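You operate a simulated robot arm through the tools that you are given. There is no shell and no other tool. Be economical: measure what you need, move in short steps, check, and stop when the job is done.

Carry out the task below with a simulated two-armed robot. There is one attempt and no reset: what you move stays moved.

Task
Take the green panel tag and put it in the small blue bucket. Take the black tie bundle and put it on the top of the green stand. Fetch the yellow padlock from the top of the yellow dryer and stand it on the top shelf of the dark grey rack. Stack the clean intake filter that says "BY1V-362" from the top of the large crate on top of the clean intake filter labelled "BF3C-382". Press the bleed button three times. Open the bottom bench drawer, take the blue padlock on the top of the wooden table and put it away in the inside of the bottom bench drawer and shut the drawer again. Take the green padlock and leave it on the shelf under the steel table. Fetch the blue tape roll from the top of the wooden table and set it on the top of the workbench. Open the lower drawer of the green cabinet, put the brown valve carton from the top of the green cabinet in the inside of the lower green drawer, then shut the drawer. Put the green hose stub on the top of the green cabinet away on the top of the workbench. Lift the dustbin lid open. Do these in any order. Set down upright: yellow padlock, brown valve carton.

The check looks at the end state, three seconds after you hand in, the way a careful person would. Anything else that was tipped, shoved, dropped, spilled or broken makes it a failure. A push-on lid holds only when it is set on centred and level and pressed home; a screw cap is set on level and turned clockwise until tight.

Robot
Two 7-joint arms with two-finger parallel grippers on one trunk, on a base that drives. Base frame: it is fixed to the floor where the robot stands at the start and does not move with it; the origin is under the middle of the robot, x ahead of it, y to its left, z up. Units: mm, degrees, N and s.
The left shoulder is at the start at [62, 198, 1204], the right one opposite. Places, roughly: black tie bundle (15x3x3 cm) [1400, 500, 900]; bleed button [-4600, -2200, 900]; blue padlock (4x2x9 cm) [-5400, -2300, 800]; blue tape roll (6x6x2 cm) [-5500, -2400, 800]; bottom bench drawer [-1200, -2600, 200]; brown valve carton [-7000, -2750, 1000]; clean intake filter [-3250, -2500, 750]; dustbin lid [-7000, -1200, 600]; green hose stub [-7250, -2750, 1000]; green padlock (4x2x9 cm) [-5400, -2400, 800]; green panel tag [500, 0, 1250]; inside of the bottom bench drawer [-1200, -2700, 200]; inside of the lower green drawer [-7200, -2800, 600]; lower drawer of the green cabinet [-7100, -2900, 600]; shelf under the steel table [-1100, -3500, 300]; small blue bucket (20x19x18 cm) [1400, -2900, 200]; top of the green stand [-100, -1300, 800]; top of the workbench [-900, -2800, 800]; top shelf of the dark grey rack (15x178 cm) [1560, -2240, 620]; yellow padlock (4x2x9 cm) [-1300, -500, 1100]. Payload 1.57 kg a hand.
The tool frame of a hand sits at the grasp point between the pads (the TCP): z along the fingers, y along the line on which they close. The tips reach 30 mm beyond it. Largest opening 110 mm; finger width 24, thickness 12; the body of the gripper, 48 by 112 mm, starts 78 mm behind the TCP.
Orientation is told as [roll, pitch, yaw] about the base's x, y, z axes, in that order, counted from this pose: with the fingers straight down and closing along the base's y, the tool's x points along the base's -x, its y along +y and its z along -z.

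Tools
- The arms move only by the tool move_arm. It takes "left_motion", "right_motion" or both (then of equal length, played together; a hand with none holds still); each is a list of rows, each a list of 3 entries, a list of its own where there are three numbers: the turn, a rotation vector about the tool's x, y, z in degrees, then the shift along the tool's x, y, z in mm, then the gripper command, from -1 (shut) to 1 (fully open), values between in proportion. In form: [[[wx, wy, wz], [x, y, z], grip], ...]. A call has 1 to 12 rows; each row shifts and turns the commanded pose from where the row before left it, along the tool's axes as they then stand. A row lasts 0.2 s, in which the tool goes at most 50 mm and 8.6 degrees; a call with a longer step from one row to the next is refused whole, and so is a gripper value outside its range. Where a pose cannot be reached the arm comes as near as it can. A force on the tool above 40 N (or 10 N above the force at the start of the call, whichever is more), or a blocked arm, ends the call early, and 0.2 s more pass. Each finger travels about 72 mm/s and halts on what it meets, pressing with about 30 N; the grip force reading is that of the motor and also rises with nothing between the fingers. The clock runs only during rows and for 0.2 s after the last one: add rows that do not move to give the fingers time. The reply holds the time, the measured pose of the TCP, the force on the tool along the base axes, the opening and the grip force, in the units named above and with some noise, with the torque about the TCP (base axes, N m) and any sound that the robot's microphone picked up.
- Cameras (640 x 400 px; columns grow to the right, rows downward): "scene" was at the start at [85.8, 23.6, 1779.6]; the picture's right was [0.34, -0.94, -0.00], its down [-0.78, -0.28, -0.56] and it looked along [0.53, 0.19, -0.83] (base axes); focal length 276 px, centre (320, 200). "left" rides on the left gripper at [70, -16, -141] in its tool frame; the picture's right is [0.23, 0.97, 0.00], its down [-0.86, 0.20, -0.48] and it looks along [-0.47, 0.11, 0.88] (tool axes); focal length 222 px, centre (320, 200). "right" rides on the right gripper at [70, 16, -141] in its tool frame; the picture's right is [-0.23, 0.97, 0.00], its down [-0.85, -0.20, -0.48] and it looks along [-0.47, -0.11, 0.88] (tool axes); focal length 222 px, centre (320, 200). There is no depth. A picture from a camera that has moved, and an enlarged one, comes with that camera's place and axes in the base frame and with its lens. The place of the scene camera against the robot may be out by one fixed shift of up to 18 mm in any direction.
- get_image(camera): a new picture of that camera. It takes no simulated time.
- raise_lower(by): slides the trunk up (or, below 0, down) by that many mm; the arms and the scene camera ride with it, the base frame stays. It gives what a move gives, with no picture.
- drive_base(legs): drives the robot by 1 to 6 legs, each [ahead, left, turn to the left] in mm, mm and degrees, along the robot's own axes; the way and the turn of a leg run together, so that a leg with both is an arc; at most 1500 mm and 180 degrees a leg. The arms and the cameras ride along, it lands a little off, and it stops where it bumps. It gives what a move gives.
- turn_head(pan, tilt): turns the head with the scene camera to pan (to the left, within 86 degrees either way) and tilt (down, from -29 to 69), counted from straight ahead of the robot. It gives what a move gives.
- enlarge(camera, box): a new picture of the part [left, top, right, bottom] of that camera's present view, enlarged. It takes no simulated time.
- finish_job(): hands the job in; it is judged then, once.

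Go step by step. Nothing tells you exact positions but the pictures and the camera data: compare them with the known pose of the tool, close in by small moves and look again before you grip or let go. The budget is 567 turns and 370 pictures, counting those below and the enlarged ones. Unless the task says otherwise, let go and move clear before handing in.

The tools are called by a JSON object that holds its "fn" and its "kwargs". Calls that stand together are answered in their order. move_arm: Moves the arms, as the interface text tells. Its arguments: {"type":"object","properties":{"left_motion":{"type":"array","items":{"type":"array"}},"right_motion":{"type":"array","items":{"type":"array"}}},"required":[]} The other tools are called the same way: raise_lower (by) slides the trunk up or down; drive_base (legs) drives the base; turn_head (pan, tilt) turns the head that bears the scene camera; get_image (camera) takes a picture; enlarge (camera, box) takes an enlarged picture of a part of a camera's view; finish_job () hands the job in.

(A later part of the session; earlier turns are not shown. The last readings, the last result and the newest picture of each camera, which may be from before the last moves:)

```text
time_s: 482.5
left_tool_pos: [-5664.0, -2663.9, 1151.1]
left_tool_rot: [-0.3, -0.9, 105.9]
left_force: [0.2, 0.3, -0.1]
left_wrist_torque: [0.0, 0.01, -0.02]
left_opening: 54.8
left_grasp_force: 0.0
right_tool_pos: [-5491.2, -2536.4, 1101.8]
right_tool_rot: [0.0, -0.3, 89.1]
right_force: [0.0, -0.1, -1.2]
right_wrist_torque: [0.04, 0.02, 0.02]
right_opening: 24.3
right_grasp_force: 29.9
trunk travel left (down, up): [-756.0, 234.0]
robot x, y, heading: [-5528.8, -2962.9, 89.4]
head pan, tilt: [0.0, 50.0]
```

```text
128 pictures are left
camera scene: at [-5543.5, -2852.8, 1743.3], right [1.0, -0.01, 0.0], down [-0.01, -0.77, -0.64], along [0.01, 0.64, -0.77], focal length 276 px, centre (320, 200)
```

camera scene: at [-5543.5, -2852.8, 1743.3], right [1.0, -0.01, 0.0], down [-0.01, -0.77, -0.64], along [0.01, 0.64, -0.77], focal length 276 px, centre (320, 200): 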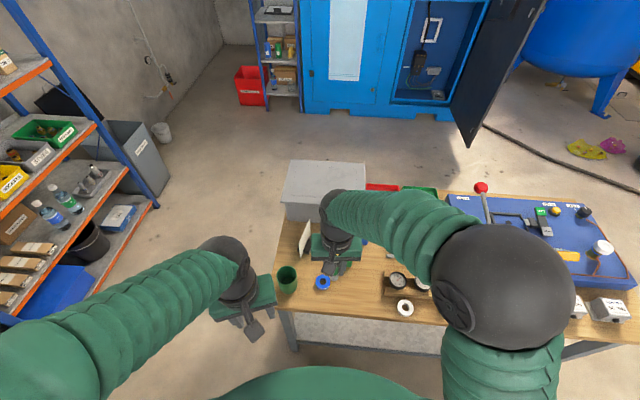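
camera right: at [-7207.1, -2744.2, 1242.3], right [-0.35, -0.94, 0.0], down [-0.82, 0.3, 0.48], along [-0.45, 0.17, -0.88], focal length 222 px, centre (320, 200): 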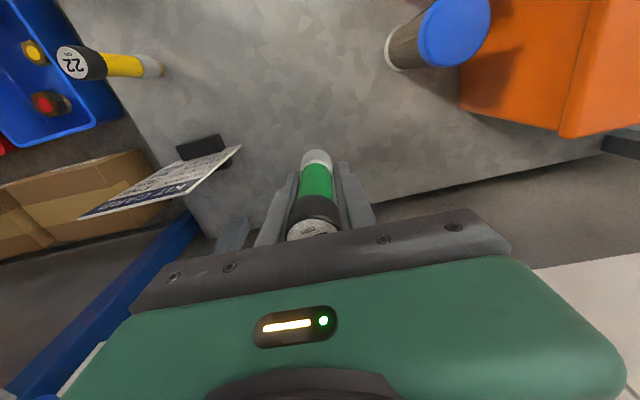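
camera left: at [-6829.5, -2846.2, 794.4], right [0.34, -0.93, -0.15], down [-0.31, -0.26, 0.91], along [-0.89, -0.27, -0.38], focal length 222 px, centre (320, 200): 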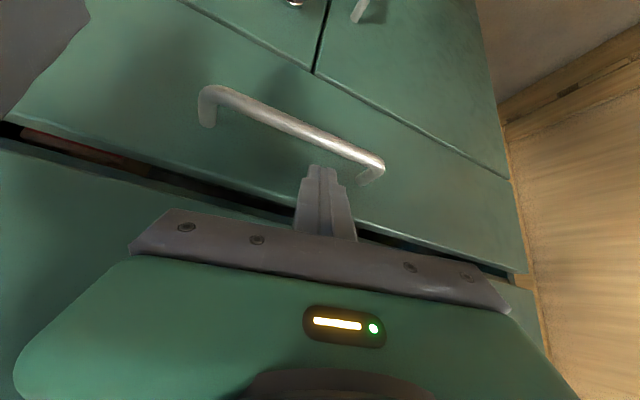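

The blue tape roll is at ≈[-5530,-2452]. Move the right hand (with the stub) aside, align the left hand's yaw, and bring it over the tape.

{"fn": "move_arm", "kwargs": {"left_motion": [[[0, 0, 8], [0, 0, 0], 0.5], [[0, 0, 8], [0, 0, 0], 0.5], [[0, 0, 0], [-40, 0, 0], 0.5], [[0, 0, 0], [-40, -20, 0], 0.5]], "right_motion": [[[0, 0, 0], [0, -45, 0], -1], [[0, 0, 0], [0, -45, 0], -1], [[0, 0, 0], [0, -45, 0], -1], [[0, 0, 0], [0, -45, 0], -1]]}}

{"fn": "get_image", "kwargs": {"camera": "left"}}

{"fn": "get_image", "kwargs": {"camera": "scene"}}

```text
time_s: 483.5
left_tool_pos: [-5642.1, -2581.7, 1151.1]
left_tool_rot: [0.1, -0.8, 89.9]
left_force: [0.1, 0.3, 0.0]
left_wrist_torque: [-0.05, 0.0, -0.02]
left_opening: 82.5
left_grasp_force: 0.1
right_tool_pos: [-5307.3, -2538.1, 1098.9]
right_tool_rot: [0.1, -0.1, 89.1]
right_force: [-0.2, 0.3, -1.1]
right_wrist_torque: [0.02, 0.04, -0.02]
right_opening: 24.2
right_grasp_force: 29.8
trunk travel left (down, up): [-756.0, 234.0]
robot x, y, heading: [-5530.9, -2957.6, 89.4]
head pan, tilt: [0.0, 50.0]
```

```text
127 pictures are left
camera left: at [-5625.1, -2653.5, 1292.1], right [-0.97, -0.23, 0.0], down [-0.2, 0.85, 0.49], along [-0.11, 0.48, -0.87], focal length 222 px, centre (320, 200)
```

left: 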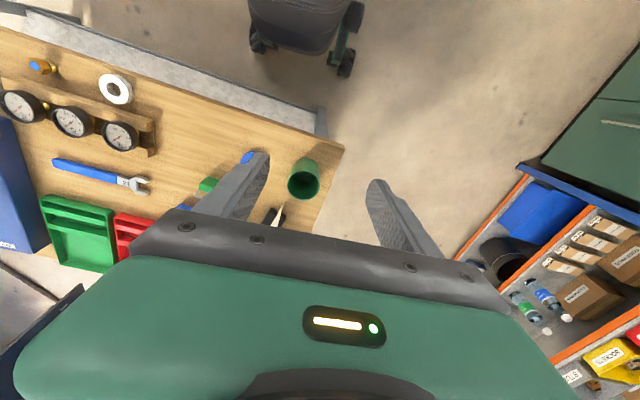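

```text
126 pictures are left
camera scene: at [-5538.3, -2846.9, 1742.9], right [1.0, -0.01, 0.0], down [-0.01, -0.77, -0.64], along [0.0, 0.64, -0.77], focal length 276 px, centre (320, 200)
```

scene: 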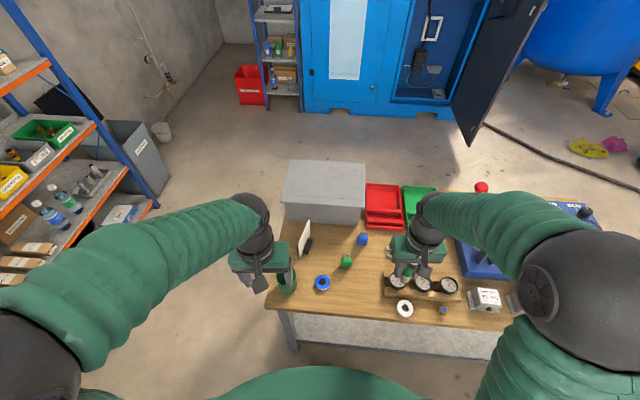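

{"fn": "move_arm", "kwargs": {"left_motion": [[[0, 0, 0], [-30, -27, 0], 0.5], [[0, 0, 0], [-30, -27, 0], 0.5], [[0, 0, 0], [-30, -27, 0], 0.5], [[0, 0, 0], [-30, -27, 0], 0.5], [[0, 0, 0], [0, 0, 45], 0.5], [[0, 0, 0], [0, 0, 45], 0.5]]}}

{"fn": "get_image", "kwargs": {"camera": "left"}}

```text
time_s: 484.9
left_tool_pos: [-5535.7, -2464.6, 1063.5]
left_tool_rot: [0.0, -1.1, 89.9]
left_force: [-0.2, 0.2, 0.5]
left_wrist_torque: [0.0, 0.0, -0.02]
left_opening: 82.4
left_grasp_force: 0.0
right_tool_pos: [-5310.4, -2540.4, 1100.4]
right_tool_rot: [0.0, -0.3, 89.1]
right_force: [-0.2, -0.2, 0.0]
right_wrist_torque: [-0.03, -0.02, -0.02]
right_opening: 24.2
right_grasp_force: 30.0
trunk travel left (down, up): [-756.0, 234.0]
robot x, y, heading: [-5528.2, -2961.5, 89.8]
head pan, tilt: [0.0, 50.0]
```

```text
125 pictures are left
camera left: at [-5521.0, -2535.9, 1204.7], right [-0.97, -0.23, 0.0], down [-0.2, 0.85, 0.49], along [-0.11, 0.48, -0.87], focal length 222 px, centre (320, 200)
```

left: 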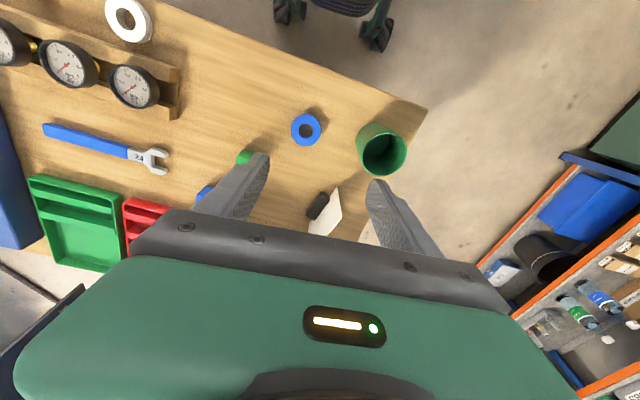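

Tape at ≈[-5516,-2450], table ≈797. Centre over it and descend.

{"fn": "move_arm", "kwargs": {"left_motion": [[[0, 0, 0], [-14, -20, 20], 0.5], [[0, 0, 0], [0, 0, 45], 0.5], [[0, 0, 0], [0, 0, 45], 0.5], [[0, 0, 0], [0, 0, 45], 0.5], [[0, 0, 0], [0, 0, 30], 0.5]]}}

{"fn": "get_image", "kwargs": {"camera": "left"}}

```text
time_s: 486.1
left_tool_pos: [-5515.7, -2442.5, 879.7]
left_tool_rot: [0.0, -1.1, 90.0]
left_force: [-0.7, 0.1, 0.6]
left_wrist_torque: [0.0, -0.01, 0.03]
left_opening: 82.4
left_grasp_force: 0.0
right_tool_pos: [-5309.5, -2541.6, 1100.2]
right_tool_rot: [0.1, -0.2, 89.1]
right_force: [-0.1, 0.0, -0.7]
right_wrist_torque: [0.0, 0.0, -0.03]
right_opening: 23.8
right_grasp_force: 30.4
trunk travel left (down, up): [-756.0, 234.0]
robot x, y, heading: [-5528.8, -2960.3, 89.7]
head pan, tilt: [0.0, 50.0]
```

```text
124 pictures are left
camera left: at [-5499.3, -2514.5, 1019.8], right [-0.97, -0.22, 0.0], down [-0.2, 0.85, 0.49], along [-0.11, 0.48, -0.87], focal length 222 px, centre (320, 200)
```

left: 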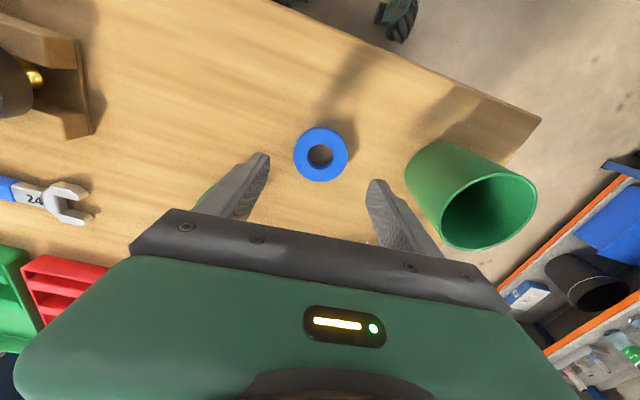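

{"fn": "move_arm", "kwargs": {"left_motion": [[[0, 0, 0], [6, 0, 25], 0.5], [[0, 0, 0], [0, 0, 15], 0.5], [[0, 0, 0], [0, 0, 8], 0.5], [[0, 0, 0], [0, 0, 0], -0.1], [[0, 0, 0], [0, 0, 0], -1], [[0, 0, 0], [0, 0, 0], -1]]}}

{"fn": "get_image", "kwargs": {"camera": "left"}}

```text
time_s: 487.5
left_tool_pos: [-5513.4, -2449.2, 832.5]
left_tool_rot: [0.0, -1.0, 89.9]
left_force: [-0.4, -1.5, 1.4]
left_wrist_torque: [0.01, -0.05, 0.0]
left_opening: 50.1
left_grasp_force: 30.1
right_tool_pos: [-5308.9, -2542.3, 1101.8]
right_tool_rot: [0.1, -0.3, 89.0]
right_force: [-0.4, 0.6, 0.0]
right_wrist_torque: [-0.02, 0.03, 0.04]
right_opening: 24.0
right_grasp_force: 30.3
trunk travel left (down, up): [-756.0, 234.0]
robot x, y, heading: [-5531.7, -2958.4, 89.3]
head pan, tilt: [0.0, 50.0]
```

```text
123 pictures are left
camera left: at [-5497.5, -2521.3, 972.2], right [-0.97, -0.23, 0.0], down [-0.2, 0.85, 0.49], along [-0.11, 0.48, -0.87], focal length 222 px, centre (320, 200)
```

left: 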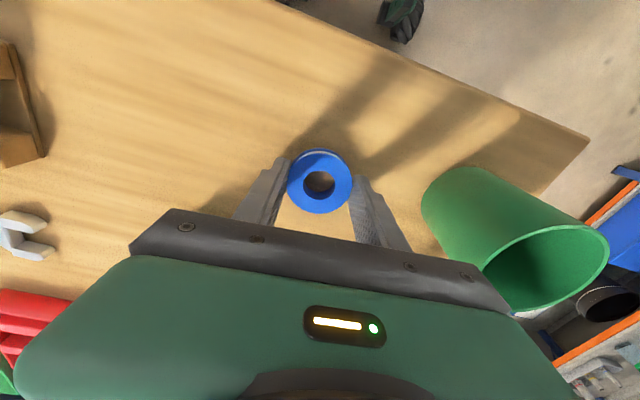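

{"fn": "move_arm", "kwargs": {"left_motion": [[[0, 0, 0], [0, 0, -20], -1], [[0, 0, 0], [0, 0, -45], -1], [[0, 0, 0], [0, 0, -45], -1], [[0, 0, 0], [0, 0, -45], -1], [[0, 0, 0], [0, 0, -45], -1], [[0, 0, 0], [0, 0, -45], -1], [[0, 0, 0], [30, 20, -20], -1], [[0, 0, 0], [40, 20, 0], -1]]}}

{"fn": "get_image", "kwargs": {"camera": "left"}}

{"fn": "get_image", "kwargs": {"camera": "scene"}}

```text
time_s: 489.3
left_tool_pos: [-5557.2, -2529.3, 1096.9]
left_tool_rot: [0.0, -1.1, 89.9]
left_force: [-0.1, -0.1, -0.3]
left_wrist_torque: [0.02, -0.02, 0.03]
left_opening: 50.0
left_grasp_force: 30.7
right_tool_pos: [-5311.0, -2544.4, 1101.5]
right_tool_rot: [0.0, -0.3, 89.1]
right_force: [0.2, -0.3, -0.1]
right_wrist_torque: [0.0, -0.02, -0.01]
right_opening: 24.1
right_grasp_force: 29.7
trunk travel left (down, up): [-756.0, 234.0]
robot x, y, heading: [-5530.5, -2962.4, 89.5]
head pan, tilt: [0.0, 50.0]
```

```text
122 pictures are left
camera left: at [-5541.6, -2601.2, 1237.1], right [-0.97, -0.22, -0.01], down [-0.2, 0.85, 0.49], along [-0.11, 0.48, -0.87], focal length 222 px, centre (320, 200)
```

left: 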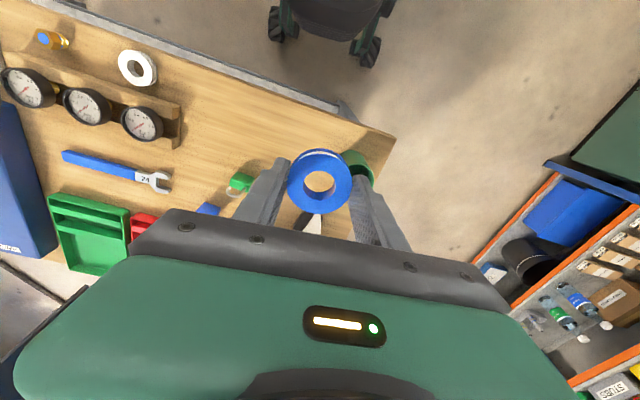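

```text
121 pictures are left
camera scene: at [-5542.8, -2855.5, 1743.5], right [1.0, -0.01, 0.0], down [-0.01, -0.77, -0.64], along [0.01, 0.64, -0.77], focal length 276 px, centre (320, 200)
```

scene: 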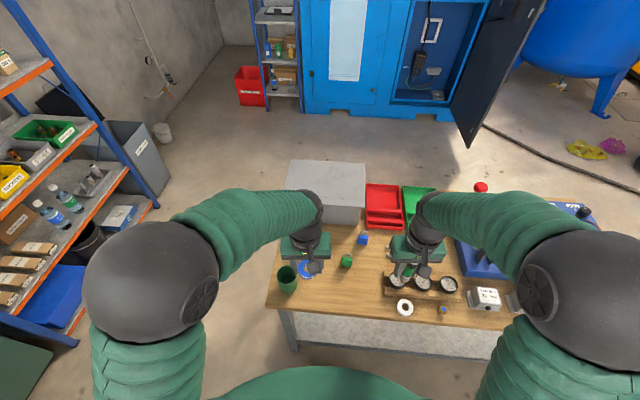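

Tape held. Drive around the table: east along the south side, north through the gap, then east to the workbench.

{"fn": "drive_base", "kwargs": {"legs": [[-150, 0, 0], [0, -1500, 0], [1350, 0, 0], [0, 0, -90]]}}

{"fn": "turn_head", "kwargs": {"pan": 0, "tilt": 25}}

{"fn": "get_image", "kwargs": {"camera": "scene"}}

```text
time_s: 508.0
left_tool_pos: [-3586.2, -1689.5, 1096.2]
left_tool_rot: [0.1, -1.0, 0.9]
left_force: [0.0, 0.6, -0.4]
left_wrist_torque: [-0.01, 0.0, 0.0]
left_opening: 50.0
left_grasp_force: 29.8
right_tool_pos: [-3597.2, -1937.8, 1101.1]
right_tool_rot: [0.0, -0.2, 0.0]
right_force: [0.5, -0.3, -1.6]
right_wrist_torque: [0.02, 0.01, -0.01]
right_opening: 24.0
right_grasp_force: 30.3
trunk travel left (down, up): [-756.0, 234.0]
robot x, y, heading: [-4022.5, -1725.4, 0.5]
head pan, tilt: [0.0, 50.0]
```

```text
time_s: 508.9
left_tool_pos: [-3588.6, -1690.7, 1095.6]
left_tool_rot: [-0.1, -1.1, 0.9]
left_force: [0.1, 0.4, -0.6]
left_wrist_torque: [0.01, -0.02, 0.01]
left_opening: 49.9
left_grasp_force: 30.2
right_tool_pos: [-3599.8, -1936.4, 1100.6]
right_tool_rot: [0.1, -0.4, 0.1]
right_force: [-0.5, -0.1, -1.5]
right_wrist_torque: [0.0, -0.04, -0.01]
right_opening: 24.1
right_grasp_force: 30.3
trunk travel left (down, up): [-756.0, 234.0]
robot x, y, heading: [-4023.7, -1725.8, 0.6]
head pan, tilt: [0.0, 25.0]
```

```text
120 pictures are left
camera scene: at [-3909.4, -1726.4, 1780.6], right [0.01, -1.0, 0.0], down [-0.43, 0.0, -0.91], along [0.91, 0.01, -0.43], focal length 276 px, centre (320, 200)
```

scene: 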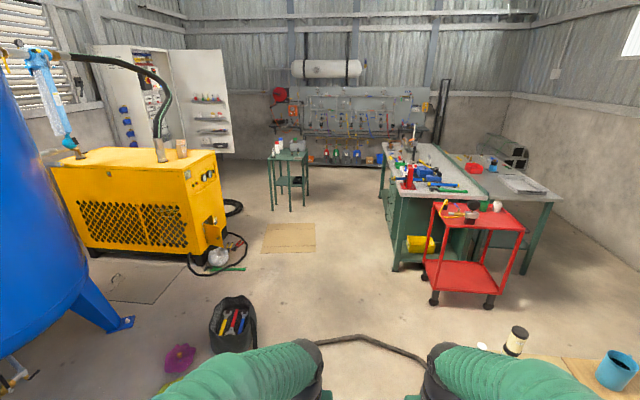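

{"fn": "drive_base", "kwargs": {"legs": [[1500, 0, 0], [1400, 0, 0], [0, 0, -90]]}}

{"fn": "turn_head", "kwargs": {"pan": 0, "tilt": 40}}

{"fn": "get_image", "kwargs": {"camera": "scene"}}

```text
time_s: 526.8
left_tool_pos: [-1077.9, -2148.1, 1096.3]
left_tool_rot: [-0.1, -1.0, -88.9]
left_force: [1.1, 0.0, 0.0]
left_wrist_torque: [0.01, -0.02, 0.01]
left_opening: 49.7
left_grasp_force: 29.8
right_tool_pos: [-1323.4, -2135.4, 1101.1]
right_tool_rot: [-0.1, -0.4, -89.8]
right_force: [0.3, -0.3, -0.6]
right_wrist_torque: [-0.04, 0.02, -0.02]
right_opening: 24.0
right_grasp_force: 29.8
trunk travel left (down, up): [-756.0, 234.0]
robot x, y, heading: [-1110.1, -1710.8, -89.2]
head pan, tilt: [0.0, 25.0]
```

```text
time_s: 527.5
left_tool_pos: [-1077.3, -2144.8, 1096.3]
left_tool_rot: [0.0, -1.1, -88.9]
left_force: [0.0, -0.3, -1.3]
left_wrist_torque: [0.03, -0.03, 0.0]
left_opening: 49.7
left_grasp_force: 30.1
right_tool_pos: [-1324.3, -2136.2, 1101.6]
right_tool_rot: [0.0, -0.5, -89.7]
right_force: [0.0, -0.6, -0.7]
right_wrist_torque: [-0.02, 0.0, 0.0]
right_opening: 23.9
right_grasp_force: 30.1
trunk travel left (down, up): [-756.0, 234.0]
robot x, y, heading: [-1114.6, -1709.0, -89.3]
head pan, tilt: [0.0, 40.0]
```

```text
119 pictures are left
camera scene: at [-1126.9, -1834.0, 1757.4], right [-1.0, -0.01, 0.0], down [-0.01, 0.64, -0.77], along [0.01, -0.77, -0.64], focal length 276 px, centre (320, 200)
```

scene: 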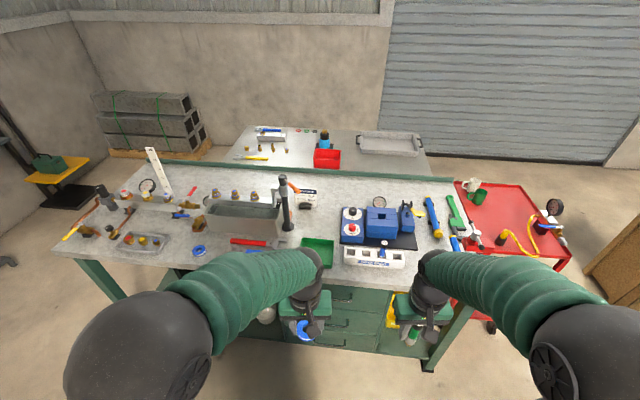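

{"fn": "enlarge", "kwargs": {"camera": "scene", "box": [40, 150, 480, 290]}}

```text
1.45 times, centred on (260, 220) of scene
camera zoom: at [-1126.9, -1834.0, 1757.4], right [-1.0, -0.01, 0.0], down [-0.01, 0.64, -0.77], along [0.01, -0.77, -0.64], focal length 402 px, centre (407, 171)
```

zoom: 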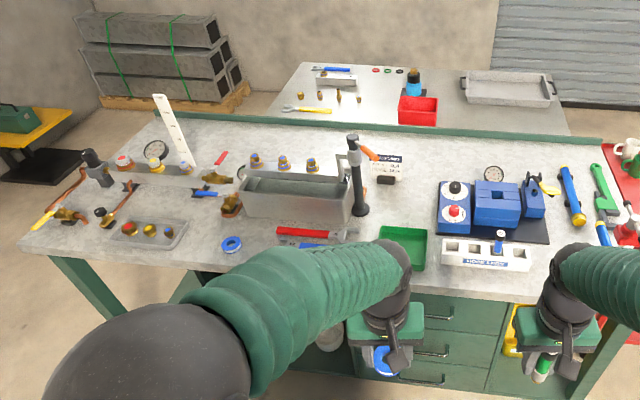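

A free strip on the bench lies around x≈-1165, y≈-2720…-3050 (between the note card/green tray and the blue vice). I drive in and lower a bit to check with the wrist cameras.

{"fn": "drive_base", "kwargs": {"legs": [[400, 0, 0]]}}

{"fn": "move_arm", "kwargs": {"left_motion": [[[0, 0, 0], [-35, -20, 0], -1], [[0, 0, 0], [-35, -20, 0], -1], [[0, 0, 0], [-35, -20, 0], -1], [[0, 0, 0], [-35, -20, 0], -1]], "right_motion": [[[0, 0, 0], [20, -40, 0], -1], [[0, 0, 0], [20, -40, 0], -1], [[0, 0, 0], [20, -20, 0], -1], [[0, 0, 0], [0, 0, 0], -1]]}}

{"fn": "get_image", "kwargs": {"camera": "left"}}

{"fn": "get_image", "kwargs": {"camera": "scene"}}

```text
time_s: 530.0
left_tool_pos: [-1072.2, -2545.4, 1097.7]
left_tool_rot: [-0.1, -1.2, -88.9]
left_force: [0.5, -0.2, -0.2]
left_wrist_torque: [0.0, -0.03, 0.06]
left_opening: 49.5
left_grasp_force: 30.2
right_tool_pos: [-1318.4, -2535.3, 1102.5]
right_tool_rot: [0.0, -0.5, -89.7]
right_force: [-0.2, -1.1, -1.1]
right_wrist_torque: [0.01, 0.01, 0.0]
right_opening: 23.8
right_grasp_force: 30.3
trunk travel left (down, up): [-756.0, 234.0]
robot x, y, heading: [-1110.1, -2116.5, -89.2]
head pan, tilt: [0.0, 40.0]
```

```text
time_s: 531.0
left_tool_pos: [-1150.0, -2690.2, 1095.9]
left_tool_rot: [0.1, -0.9, -88.9]
left_force: [-0.6, 0.0, 0.1]
left_wrist_torque: [0.03, -0.01, -0.02]
left_opening: 49.8
left_grasp_force: 30.0
right_tool_pos: [-1418.1, -2477.6, 1099.7]
right_tool_rot: [-0.1, -0.3, -89.6]
right_force: [0.1, -0.4, -1.2]
right_wrist_torque: [0.02, 0.0, -0.01]
right_opening: 24.1
right_grasp_force: 30.6
trunk travel left (down, up): [-756.0, 234.0]
robot x, y, heading: [-1108.3, -2113.3, -89.3]
head pan, tilt: [0.0, 40.0]
```

```text
117 pictures are left
camera left: at [-1168.7, -2617.9, 1236.0], right [0.97, 0.25, 0.0], down [0.22, -0.84, 0.49], along [0.12, -0.48, -0.87], focal length 222 px, centre (320, 200)
```

left: 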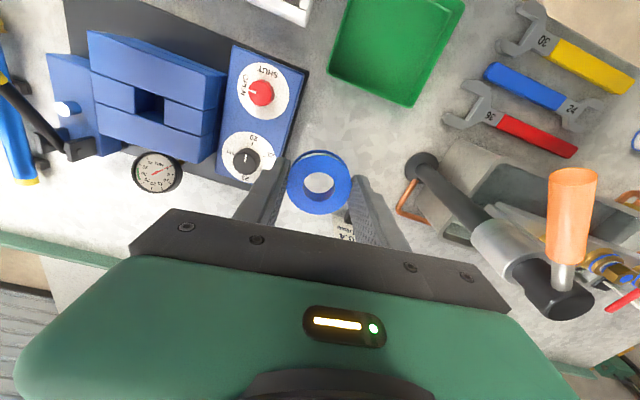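

```text
116 pictures are left
camera scene: at [-1122.6, -2238.6, 1757.1], right [-1.0, -0.01, 0.0], down [-0.01, 0.65, -0.76], along [0.01, -0.76, -0.65], focal length 276 px, centre (320, 200)
```

scene: 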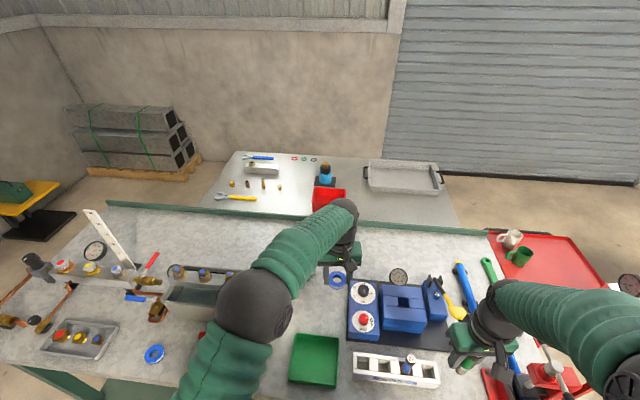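

Free patch: x≈-1200…-1000, y≈-2640…-2790. I'll set the tape at ≈[-1105,-2715]. Move and descend.

{"fn": "move_arm", "kwargs": {"left_motion": [[[0, 0, 0], [-25, 42, 0], -1], [[0, 0, 0], [0, 0, 45], -1], [[0, 0, 0], [0, 0, 45], -1], [[0, 0, 0], [0, 0, 45], -1], [[0, 0, 0], [0, 0, 45], -1]]}}

{"fn": "get_image", "kwargs": {"camera": "left"}}

```text
time_s: 532.2
left_tool_pos: [-1106.9, -2717.8, 916.8]
left_tool_rot: [0.0, -1.1, -88.9]
left_force: [0.2, -1.2, 0.3]
left_wrist_torque: [0.04, 0.01, -0.01]
left_opening: 49.6
left_grasp_force: 29.9
right_tool_pos: [-1418.1, -2477.5, 1101.8]
right_tool_rot: [0.0, -0.5, -89.8]
right_force: [0.6, -0.1, -0.2]
right_wrist_torque: [0.01, -0.01, 0.0]
right_opening: 23.9
right_grasp_force: 29.6
trunk travel left (down, up): [-756.0, 234.0]
robot x, y, heading: [-1109.3, -2112.7, -89.2]
head pan, tilt: [0.0, 40.0]
```

```text
115 pictures are left
camera left: at [-1125.0, -2645.9, 1057.2], right [0.97, 0.25, 0.0], down [0.22, -0.84, 0.5], along [0.12, -0.48, -0.87], focal length 222 px, centre (320, 200)
```

left: 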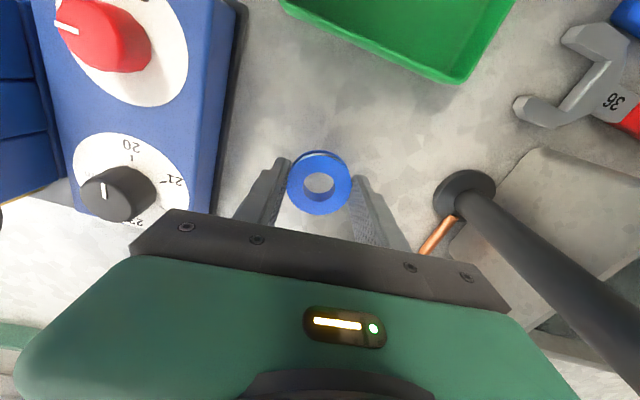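

{"fn": "move_arm", "kwargs": {"left_motion": [[[0, 0, 0], [0, 0, 30], -1], [[0, 0, 0], [0, 0, 20], -1], [[0, 0, 0], [0, 0, 10], -1], [[0, 0, 0], [0, 0, 8], -1], [[0, 0, 0], [0, 0, 6], -1], [[0, 0, 0], [0, 0, 5], -1], [[0, 0, 0], [0, 0, 5], -1], [[0, 0, 0], [0, 0, 4], -1], [[0, 0, 0], [0, 0, 4], -1]]}}

{"fn": "get_image", "kwargs": {"camera": "left"}}

```text
time_s: 532.8
left_tool_pos: [-1108.7, -2715.2, 880.5]
left_tool_rot: [0.0, -1.2, -88.9]
left_force: [3.1, 5.5, 18.1]
left_wrist_torque: [0.75, 0.48, -0.26]
left_opening: 49.6
left_grasp_force: 30.1
right_tool_pos: [-1418.1, -2473.4, 1103.0]
right_tool_rot: [0.0, -0.6, -89.7]
right_force: [0.2, -0.3, -0.6]
right_wrist_torque: [0.01, -0.03, 0.01]
right_opening: 23.9
right_grasp_force: 29.8
trunk travel left (down, up): [-756.0, 234.0]
robot x, y, heading: [-1106.8, -2116.8, -89.3]
head pan, tilt: [0.0, 40.0]
stopped in row 2 (left hand): the force on the tool passed its limit at 57 N (the readings are from after the stop); the commanded pose is now the measured one
```

```text
114 pictures are left
camera left: at [-1126.1, -2642.7, 1020.3], right [0.97, 0.25, 0.0], down [0.21, -0.84, 0.5], along [0.12, -0.48, -0.87], focal length 222 px, centre (320, 200)
```

left: 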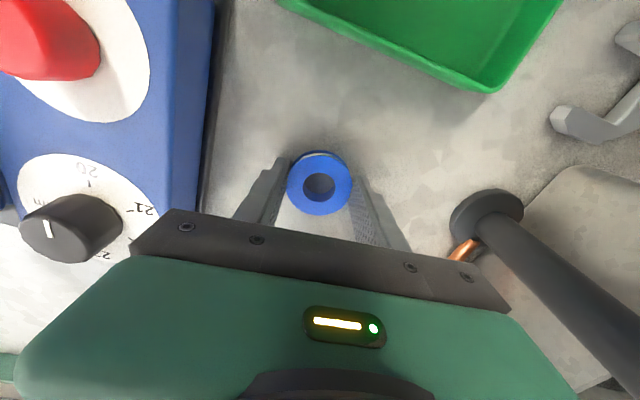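

Contact at 880 (bench top ≈848). Release and rise.

{"fn": "move_arm", "kwargs": {"left_motion": [[[0, 0, 0], [0, 0, -2], 0], [[0, 0, 0], [0, 0, 0], 0.2], [[0, 0, 0], [0, 0, 0], 0.2], [[0, 0, 0], [0, 0, -30], 0.2], [[0, 0, 0], [0, 0, -45], 0.2], [[0, 0, 0], [0, 0, -45], 0.2], [[0, 0, 0], [0, 0, -45], 0.2], [[0, 0, 0], [20, 0, -45], 0.2], [[0, 0, 0], [40, 20, 0], 0.2], [[0, 0, 0], [40, 20, 0], 0.2], [[0, 0, 0], [40, 25, 0], 0.2], [[0, 0, 0], [30, 30, 0], 0.2]]}}

{"fn": "get_image", "kwargs": {"camera": "scene"}}

```text
time_s: 535.4
left_tool_pos: [-1013.8, -2538.6, 1089.5]
left_tool_rot: [-0.1, -1.4, -88.8]
left_force: [0.5, 1.1, -0.1]
left_wrist_torque: [0.01, -0.02, 0.02]
left_opening: 66.0
left_grasp_force: 0.0
right_tool_pos: [-1416.6, -2473.8, 1103.1]
right_tool_rot: [-0.1, -0.6, -89.8]
right_force: [0.8, 0.7, -1.2]
right_wrist_torque: [-0.02, -0.02, 0.03]
right_opening: 23.7
right_grasp_force: 30.4
trunk travel left (down, up): [-756.0, 234.0]
robot x, y, heading: [-1107.4, -2113.2, -89.3]
head pan, tilt: [0.0, 40.0]
```

```text
113 pictures are left
camera scene: at [-1117.1, -2231.2, 1757.6], right [-1.0, -0.01, 0.0], down [-0.01, 0.64, -0.77], along [0.01, -0.77, -0.64], focal length 276 px, centre (320, 200)
```

scene: 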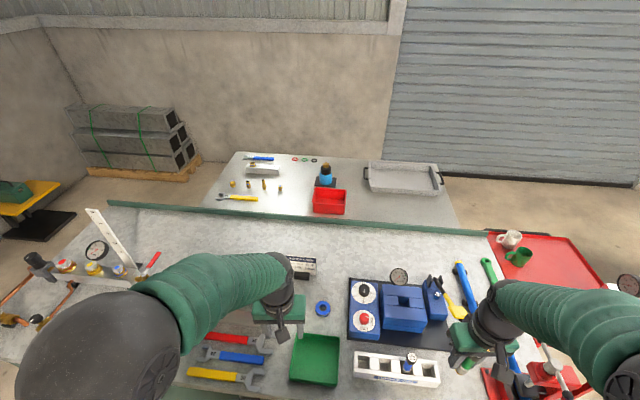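

Tape is on the bench. Now carry the stub over the blue vice to the spot behind the tape, ≈[-1145,-2800].

{"fn": "move_arm", "kwargs": {"right_motion": [[[0, 0, 0], [-36, 30, 0], -1], [[0, 0, 0], [-36, 30, 0], -1], [[0, 0, 0], [-36, 30, 0], -1], [[0, 0, 0], [-36, 30, 0], -1], [[0, 0, 0], [-36, 30, 0], -1], [[0, 0, 0], [-36, 30, 0], -1], [[0, 0, 0], [-36, 30, 0], -1], [[0, 0, 0], [-36, 30, 0], -1], [[0, 0, 0], [-36, 30, 0], -1]]}}

{"fn": "get_image", "kwargs": {"camera": "right"}}

```text
time_s: 537.4
left_tool_pos: [-1014.6, -2542.3, 1087.8]
left_tool_rot: [-0.1, -1.2, -88.9]
left_force: [0.9, 0.2, -0.3]
left_wrist_torque: [0.03, -0.01, -0.01]
left_opening: 65.9
left_grasp_force: 0.1
right_tool_pos: [-1154.5, -2782.3, 1104.3]
right_tool_rot: [-0.1, -0.2, -89.7]
right_force: [-0.7, -0.7, -1.2]
right_wrist_torque: [0.04, 0.04, -0.01]
right_opening: 23.8
right_grasp_force: 30.4
right hand out of reach, approached as far as the arm can: row 9
trunk travel left (down, up): [-756.0, 234.0]
robot x, y, heading: [-1107.1, -2115.5, -89.1]
head pan, tilt: [0.0, 40.0]
```

```text
112 pictures are left
camera right: at [-1140.2, -2713.5, 1245.0], right [0.97, -0.22, 0.0], down [-0.19, -0.85, 0.48], along [-0.11, -0.47, -0.88], focal length 222 px, centre (320, 200)
```

right: 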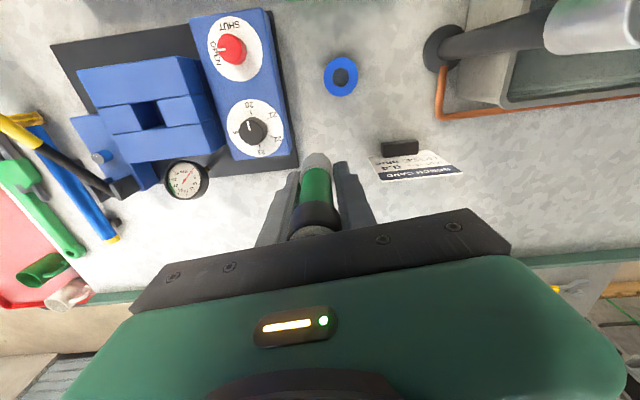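

Spot below is free. Descend until the stub stands on the bench.

{"fn": "move_arm", "kwargs": {"right_motion": [[[0, 0, 0], [0, 12, 20], -1], [[0, 0, 0], [0, 0, 45], -1], [[0, 0, 0], [0, 0, 45], -1], [[0, 0, 0], [0, 0, 45], -1], [[0, 0, 0], [0, 0, 25], -1]]}}

{"fn": "get_image", "kwargs": {"camera": "right"}}

```text
time_s: 538.6
left_tool_pos: [-1015.2, -2541.4, 1087.0]
left_tool_rot: [-0.1, -1.1, -88.9]
left_force: [0.1, 0.0, 0.3]
left_wrist_torque: [0.02, -0.01, 0.03]
left_opening: 66.3
left_grasp_force: 0.0
right_tool_pos: [-1144.5, -2780.0, 924.0]
right_tool_rot: [-0.1, -0.5, -89.7]
right_force: [0.3, 0.1, -0.7]
right_wrist_torque: [-0.03, 0.01, -0.02]
right_opening: 23.8
right_grasp_force: 30.4
right hand out of reach, approached as far as the arm can: row 5
trunk travel left (down, up): [-756.0, 234.0]
robot x, y, heading: [-1106.6, -2111.8, -89.0]
head pan, tilt: [0.0, 40.0]
```

```text
111 pictures are left
camera right: at [-1129.5, -2709.2, 1064.1], right [0.97, -0.22, 0.0], down [-0.2, -0.85, 0.49], along [-0.11, -0.47, -0.87], focal length 222 px, centre (320, 200)
```

right: 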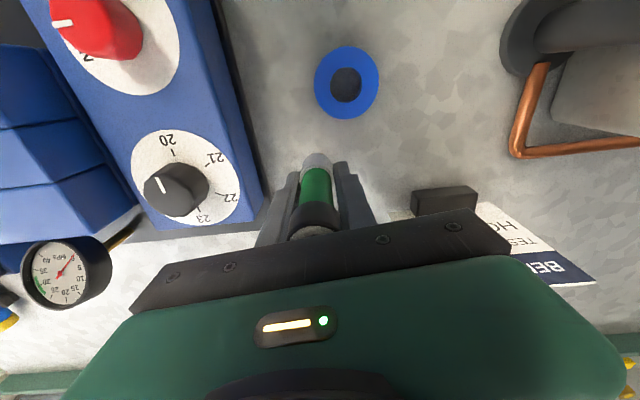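

{"fn": "move_arm", "kwargs": {"right_motion": [[[0, 0, 0], [0, 12, 0], -1], [[0, 0, 0], [0, 0, 8], -1], [[0, 0, 0], [0, 0, 6], -1], [[0, 0, 0], [0, 0, 4], -1], [[0, 0, 0], [0, 0, 3], -1], [[0, 0, 0], [0, 0, 3], -1], [[0, 0, 0], [0, 0, 3], -1], [[0, 0, 0], [0, 0, 3], -1]]}}

{"fn": "get_image", "kwargs": {"camera": "right"}}

```text
time_s: 540.4
left_tool_pos: [-1017.0, -2541.0, 1087.8]
left_tool_rot: [0.0, -1.2, -88.9]
left_force: [-0.3, 0.0, 0.1]
left_wrist_torque: [0.01, 0.05, 0.07]
left_opening: 66.0
left_grasp_force: 0.0
right_tool_pos: [-1134.2, -2771.1, 896.7]
right_tool_rot: [-0.1, -0.5, -89.8]
right_force: [-1.0, -0.2, -1.8]
right_wrist_torque: [-0.04, 0.0, 0.02]
right_opening: 23.6
right_grasp_force: 30.0
right hand out of reach, approached as far as the arm can: row 1, 4
trunk travel left (down, up): [-756.0, 234.0]
robot x, y, heading: [-1107.8, -2114.0, -89.2]
head pan, tilt: [0.0, 40.0]
```

```text
110 pictures are left
camera right: at [-1119.6, -2700.7, 1036.7], right [0.97, -0.22, 0.0], down [-0.19, -0.85, 0.49], along [-0.11, -0.47, -0.87], focal length 222 px, centre (320, 200)
```

right: 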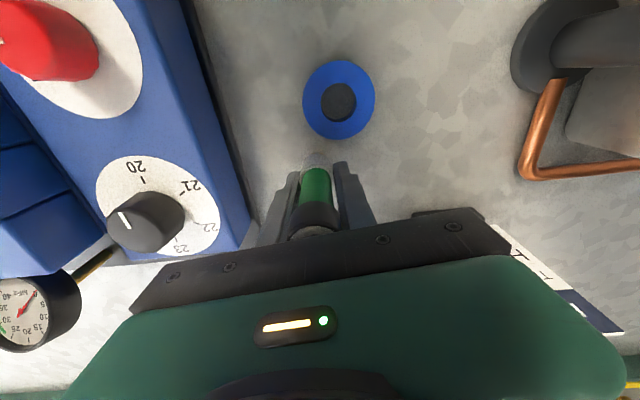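

{"fn": "move_arm", "kwargs": {"right_motion": [[[0, 0, 0], [-6, 0, 3], -1], [[0, 0, 0], [0, 0, 3], -1], [[0, 0, 0], [0, 0, 3], -1], [[0, 0, 0], [0, 0, 3], -1], [[0, 0, 0], [0, 0, 3], -1]]}}

```text
time_s: 541.6
left_tool_pos: [-1015.6, -2539.8, 1090.4]
left_tool_rot: [0.0, -1.4, -89.0]
left_force: [-0.6, -0.8, -0.4]
left_wrist_torque: [-0.01, -0.02, 0.04]
left_opening: 65.8
left_grasp_force: 0.1
right_tool_pos: [-1134.6, -2768.8, 889.9]
right_tool_rot: [0.1, -1.1, -89.7]
right_force: [-1.9, -8.6, 26.3]
right_wrist_torque: [0.07, 0.02, 0.01]
right_opening: 23.9
right_grasp_force: 30.0
right hand out of reach, approached as far as the arm can: row 1
trunk travel left (down, up): [-756.0, 234.0]
robot x, y, heading: [-1108.2, -2114.4, -89.3]
head pan, tilt: [0.0, 40.0]
```

Contact (26 N). Ease up 1–2 mm, release and rise.

{"fn": "move_arm", "kwargs": {"right_motion": [[[0, 0, 0], [0, 0, -3], -1], [[0, 0, 0], [0, 0, 0], -0.4], [[0, 0, 0], [0, 0, 0], -0.2], [[0, 0, 0], [0, 0, 0], -0.2], [[0, 0, 0], [0, 0, -20], -0.2], [[0, 0, 0], [0, 0, -40], -0.2], [[0, 0, 0], [0, 0, -45], -0.2]]}}

{"fn": "get_image", "kwargs": {"camera": "right"}}

```text
time_s: 543.2
left_tool_pos: [-1015.7, -2539.8, 1086.8]
left_tool_rot: [0.0, -1.2, -88.9]
left_force: [-0.3, -0.3, -0.3]
left_wrist_torque: [-0.02, 0.0, 0.04]
left_opening: 66.0
left_grasp_force: 0.0
right_tool_pos: [-1132.9, -2771.1, 993.0]
right_tool_rot: [0.0, -0.5, -89.7]
right_force: [-0.3, 0.0, -0.2]
right_wrist_torque: [0.01, 0.0, 0.0]
right_opening: 43.8
right_grasp_force: 0.0
trunk travel left (down, up): [-756.0, 234.0]
robot x, y, heading: [-1109.6, -2115.5, -89.0]
head pan, tilt: [0.0, 40.0]
```

```text
109 pictures are left
camera right: at [-1119.1, -2699.9, 1134.4], right [0.97, -0.22, 0.0], down [-0.19, -0.85, 0.49], along [-0.11, -0.47, -0.87], focal length 222 px, centre (320, 200)
```

right: 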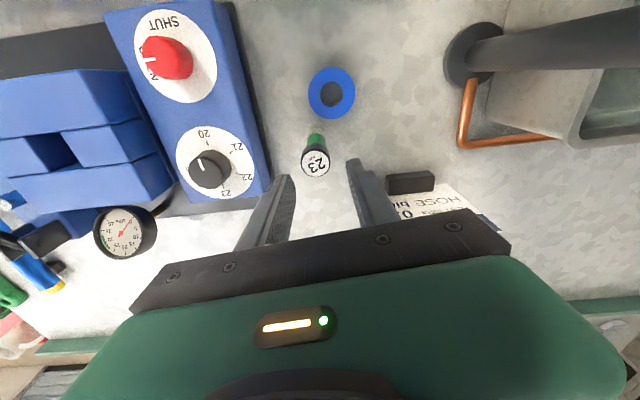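

Stub stands on the bench. With both hands free I'll open the bottom bench drawer now. Retract and back off to look at it.

{"fn": "move_arm", "kwargs": {"right_motion": [[[0, 0, 0], [0, 0, -45], 0], [[0, 0, 0], [0, 0, -45], 0], [[0, 0, 0], [30, -20, -20], 0], [[0, 0, 0], [40, -25, 0], 0], [[0, 0, 0], [40, -25, 0], 0], [[0, 0, 0], [40, -25, 0], 0], [[0, 0, 0], [40, -25, 0], 0], [[0, 0, 0], [40, -25, 0], 0]]}}

{"fn": "drive_base", "kwargs": {"legs": [[-350, 0, 0]]}}

{"fn": "raise_lower", "kwargs": {"by": -400}}

{"fn": "turn_head", "kwargs": {"pan": -5, "tilt": 45}}

{"fn": "get_image", "kwargs": {"camera": "scene"}}

```text
time_s: 545.0
left_tool_pos: [-1016.9, -2538.0, 1089.1]
left_tool_rot: [0.2, -1.4, -88.9]
left_force: [-1.0, 1.1, 0.1]
left_wrist_torque: [-0.04, -0.01, 0.02]
left_opening: 65.9
left_grasp_force: 0.1
right_tool_pos: [-1280.2, -2538.2, 1102.0]
right_tool_rot: [0.1, -0.5, -89.8]
right_force: [-0.1, 0.5, 0.8]
right_wrist_torque: [-0.05, 0.0, 0.02]
right_opening: 54.9
right_grasp_force: 0.1
trunk travel left (down, up): [-756.0, 234.0]
robot x, y, heading: [-1110.4, -2112.2, -89.0]
head pan, tilt: [0.0, 40.0]
```

```text
time_s: 547.3
left_tool_pos: [-1018.6, -2191.4, 1087.7]
left_tool_rot: [0.1, -1.1, -88.5]
left_force: [0.3, 0.5, -0.8]
left_wrist_torque: [-0.03, 0.01, 0.0]
left_opening: 66.2
left_grasp_force: 0.2
right_tool_pos: [-1281.4, -2192.2, 1101.2]
right_tool_rot: [0.0, -0.4, -89.4]
right_force: [-0.4, 0.6, -0.6]
right_wrist_torque: [-0.04, 0.0, -0.02]
right_opening: 55.2
right_grasp_force: 0.1
trunk travel left (down, up): [-756.0, 234.0]
robot x, y, heading: [-1115.0, -1764.0, -88.7]
head pan, tilt: [0.0, 40.0]
```

```text
time_s: 551.1
left_tool_pos: [-1019.1, -2187.9, 687.9]
left_tool_rot: [0.0, -1.3, -88.6]
left_force: [-0.7, 0.8, 0.0]
left_wrist_torque: [0.0, 0.01, 0.0]
left_opening: 65.9
left_grasp_force: 0.1
right_tool_pos: [-1282.9, -2188.3, 702.6]
right_tool_rot: [0.0, -0.5, -89.4]
right_force: [-0.3, 0.2, 0.1]
right_wrist_torque: [0.01, 0.0, 0.03]
right_opening: 55.0
right_grasp_force: 0.0
trunk travel left (down, up): [-356.0, 634.0]
robot x, y, heading: [-1110.8, -1763.3, -89.2]
head pan, tilt: [0.0, 40.0]
```

```text
time_s: 551.8
left_tool_pos: [-1019.2, -2187.2, 689.4]
left_tool_rot: [0.0, -1.2, -88.6]
left_force: [-0.1, -0.1, -0.4]
left_wrist_torque: [0.0, 0.01, 0.0]
left_opening: 66.0
left_grasp_force: 0.0
right_tool_pos: [-1281.1, -2187.9, 700.9]
right_tool_rot: [0.0, -0.5, -89.4]
right_force: [0.5, 0.3, -0.4]
right_wrist_torque: [0.01, 0.03, 0.0]
right_opening: 55.1
right_grasp_force: 0.1
trunk travel left (down, up): [-356.0, 634.0]
robot x, y, heading: [-1114.0, -1765.3, -88.8]
head pan, tilt: [-5.0, 45.0]
```

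```text
108 pictures are left
camera scene: at [-1132.9, -1878.9, 1350.2], right [-1.0, 0.07, 0.0], down [0.05, 0.71, -0.71], along [-0.05, -0.7, -0.71], focal length 276 px, centre (320, 200)
```

scene: 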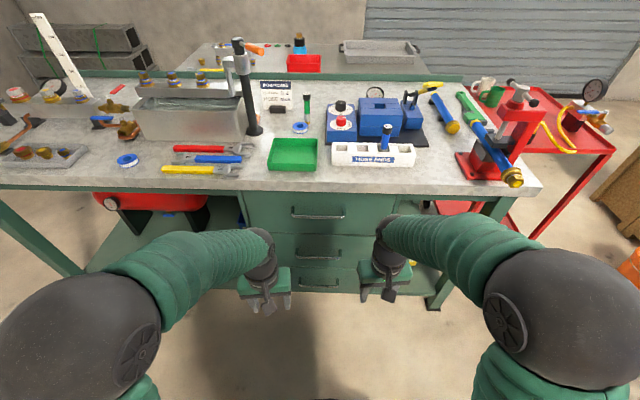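

The bottom drawer's handle is near [-1164,-2420], z≈305. I line up, lower the trunk fully, and put the left hand into the same horizontal rolled grip as before.

{"fn": "drive_base", "kwargs": {"legs": [[-110, -130, 0]]}}

{"fn": "raise_lower", "kwargs": {"by": -345}}

{"fn": "move_arm", "kwargs": {"left_motion": [[[0, -8, 0], [-30, 0, 0], 0], [[0, -8, 0], [-25, 0, 0], 0], [[0, -8, 0], [-20, 0, 10], 0], [[0, -8, 0], [-20, 0, 15], 0], [[0, -8, 0], [-10, 0, 20], 0], [[0, -8, 0], [0, 0, 20], 0], [[0, -8, 0], [0, 0, 20], 0], [[0, -8, 0], [0, 0, 20], 0], [[0, -5, 0], [0, 0, 20], 0]]}}

{"fn": "get_image", "kwargs": {"camera": "left"}}

{"fn": "get_image", "kwargs": {"camera": "scene"}}

```text
time_s: 553.3
left_tool_pos: [-1149.3, -2080.2, 688.3]
left_tool_rot: [-0.2, -1.2, -88.6]
left_force: [0.8, -0.4, -0.1]
left_wrist_torque: [-0.03, 0.01, -0.01]
left_opening: 66.0
left_grasp_force: 0.1
right_tool_pos: [-1413.9, -2079.5, 702.6]
right_tool_rot: [-0.2, -0.6, -89.4]
right_force: [0.4, 0.8, -0.6]
right_wrist_torque: [0.0, 0.01, -0.01]
right_opening: 55.1
right_grasp_force: 0.0
trunk travel left (down, up): [-356.0, 634.0]
robot x, y, heading: [-1248.8, -1657.9, -88.9]
head pan, tilt: [-5.0, 45.0]
```

```text
time_s: 556.6
left_tool_pos: [-1151.2, -2078.5, 344.3]
left_tool_rot: [0.1, -1.4, -88.6]
left_force: [0.6, 0.1, 0.2]
left_wrist_torque: [-0.03, 0.02, 0.02]
left_opening: 65.9
left_grasp_force: 0.1
right_tool_pos: [-1415.4, -2079.4, 357.0]
right_tool_rot: [0.0, -0.7, -89.3]
right_force: [-0.2, 0.1, -0.8]
right_wrist_torque: [0.0, 0.01, 0.02]
right_opening: 54.9
right_grasp_force: 0.1
trunk travel left (down, up): [-11.0, 979.0]
robot x, y, heading: [-1250.8, -1655.3, -88.6]
head pan, tilt: [-5.0, 45.0]
```

```text
time_s: 557.9
left_tool_pos: [-1052.8, -2236.1, 419.9]
left_tool_rot: [-15.9, -48.7, -63.8]
left_force: [0.1, -0.2, 0.7]
left_wrist_torque: [-0.02, -0.03, 0.0]
left_opening: 55.0
left_grasp_force: 0.1
right_tool_pos: [-1414.2, -2079.5, 357.3]
right_tool_rot: [0.0, -0.6, -89.5]
right_force: [-0.7, 0.5, -0.6]
right_wrist_torque: [-0.02, 0.0, 0.0]
right_opening: 55.3
right_grasp_force: 0.1
trunk travel left (down, up): [-11.0, 979.0]
robot x, y, heading: [-1246.1, -1655.0, -89.0]
head pan, tilt: [-5.0, 45.0]
stopped in row 6 (left hand): the arm was blocked; the commanded pose is now the measured one
```

```text
107 pictures are left
camera left: at [-1099.1, -2089.3, 461.1], right [0.86, 0.37, -0.35], down [0.4, -0.09, 0.91], along [0.3, -0.93, -0.23], focal length 222 px, centre (320, 200)
```

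left: 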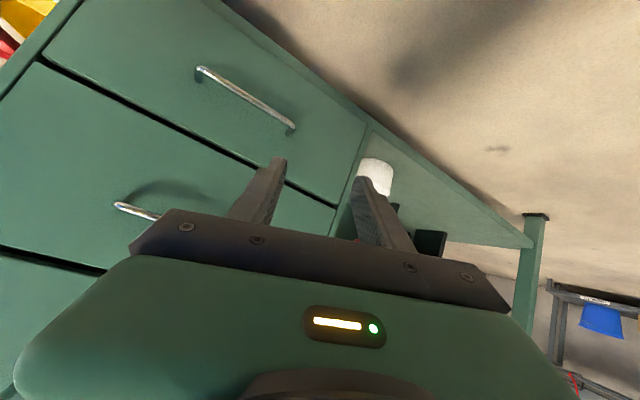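

```text
106 pictures are left
camera scene: at [-1264.8, -1771.6, 1005.2], right [-1.0, 0.07, 0.0], down [0.05, 0.71, -0.71], along [-0.05, -0.7, -0.71], focal length 276 px, centre (320, 200)
```

scene: 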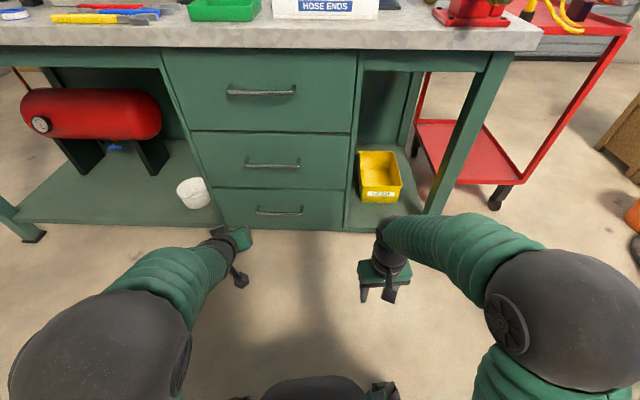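

The wrist limit again stops me at ~-50° pitch, which is still usable for pinching the bar. Handle refined: ≈[-1165,-2450,271]. Roll the hand 90° now.

{"fn": "move_arm", "kwargs": {"left_motion": [[[0, 0, 8.2], [0, 0, 0], 0], [[0, 0, 8.2], [0, 0, 0], 0], [[0, 0, 8.2], [0, 0, 0], 0], [[0, 0, 8.2], [0, 0, 0], 0], [[0, 0, 8.2], [0, 0, 0], 0], [[0, 0, 8.2], [0, 0, 0], 0], [[0, 0, 8.2], [0, 0, 0], 0], [[0, 0, 8.2], [0, 0, 0], 0], [[0, 0, 8.2], [0, 0, 0], 0], [[0, 0, 8.2], [0, 0, 0], 0], [[0, 0, 8.2], [0, 0, 0], 0]]}}

{"fn": "get_image", "kwargs": {"camera": "left"}}

```text
time_s: 560.5
left_tool_pos: [-1018.7, -2236.9, 433.5]
left_tool_rot: [51.0, -11.7, -162.3]
left_force: [-0.2, -0.7, -0.6]
left_wrist_torque: [0.01, 0.01, 0.01]
left_opening: 55.2
left_grasp_force: 0.0
right_tool_pos: [-1414.3, -2078.5, 357.6]
right_tool_rot: [0.0, -0.7, -89.5]
right_force: [-0.5, 0.1, 0.2]
right_wrist_torque: [0.03, 0.0, -0.05]
right_opening: 54.8
right_grasp_force: 0.1
trunk travel left (down, up): [-11.0, 979.0]
robot x, y, heading: [-1247.7, -1659.0, -88.8]
head pan, tilt: [-5.0, 45.0]
stopped in row 11 (left hand): the arm was blocked; the commanded pose is now the measured one
```

```text
105 pictures are left
camera left: at [-975.1, -2096.4, 494.8], right [0.55, -0.47, 0.69], down [-0.78, 0.01, 0.62], along [-0.3, -0.88, -0.36], focal length 222 px, centre (320, 200)
```

left: 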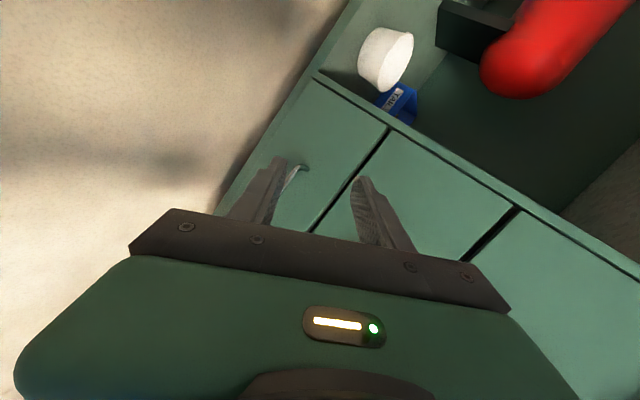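

The skew is ~20°, acceptable for pinching. Strafe right 140 mm to line up, then advance along the finger direction.

{"fn": "drive_base", "kwargs": {"legs": [[0, -145, 0]]}}

{"fn": "move_arm", "kwargs": {"left_motion": [[[0, 0, 0], [-6, -1, 36], 0], [[0, 0, 0], [-6, -1, 36], 0], [[0, 0, 0], [-6, -1, 36], 0], [[0, 0, 0], [-6, -1, 36], 0], [[0, 0, 0], [-6, -1, 36], 0]]}}

{"fn": "get_image", "kwargs": {"camera": "left"}}

{"fn": "get_image", "kwargs": {"camera": "scene"}}

```text
time_s: 561.9
left_tool_pos: [-1166.3, -2238.9, 433.8]
left_tool_rot: [50.9, -12.0, -162.6]
left_force: [0.0, -0.4, 0.4]
left_wrist_torque: [0.02, 0.01, -0.01]
left_opening: 54.9
left_grasp_force: 0.1
right_tool_pos: [-1561.0, -2080.9, 357.8]
right_tool_rot: [0.0, -0.7, -89.5]
right_force: [1.1, 0.2, -0.1]
right_wrist_torque: [0.01, 0.0, 0.0]
right_opening: 55.0
right_grasp_force: 0.1
trunk travel left (down, up): [-11.0, 979.0]
robot x, y, heading: [-1392.0, -1656.7, -89.1]
head pan, tilt: [-5.0, 45.0]
```

```text
time_s: 563.0
left_tool_pos: [-1179.5, -2386.5, 325.4]
left_tool_rot: [51.0, -12.0, -162.6]
left_force: [0.2, 0.4, 0.5]
left_wrist_torque: [0.02, 0.0, 0.03]
left_opening: 55.0
left_grasp_force: 0.1
right_tool_pos: [-1560.4, -2081.1, 358.2]
right_tool_rot: [0.0, -0.8, -89.5]
right_force: [-0.1, 0.3, -0.3]
right_wrist_torque: [-0.03, 0.03, -0.04]
right_opening: 55.1
right_grasp_force: 0.1
trunk travel left (down, up): [-11.0, 979.0]
robot x, y, heading: [-1394.8, -1658.2, -89.1]
head pan, tilt: [-5.0, 45.0]
```

```text
104 pictures are left
camera left: at [-1134.8, -2246.7, 385.9], right [0.55, -0.47, 0.69], down [-0.78, 0.01, 0.62], along [-0.3, -0.88, -0.36], focal length 222 px, centre (320, 200)
```

left: 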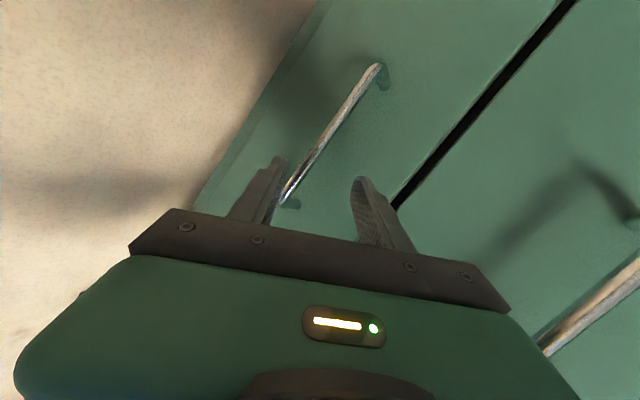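

```text
103 pictures are left
camera scene: at [-1411.3, -1774.6, 1005.1], right [-1.0, 0.07, 0.0], down [0.05, 0.71, -0.71], along [-0.05, -0.7, -0.71], focal length 276 px, centre (320, 200)
```

scene: 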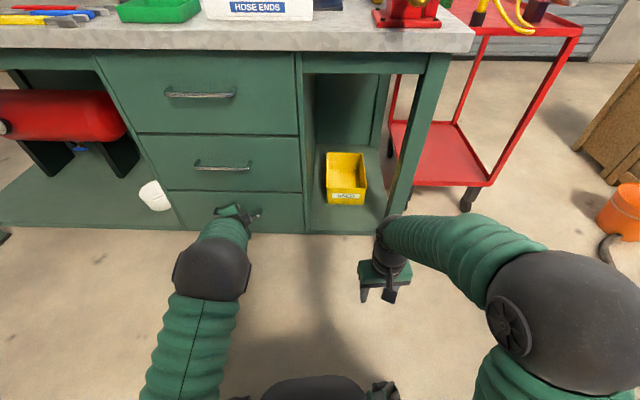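

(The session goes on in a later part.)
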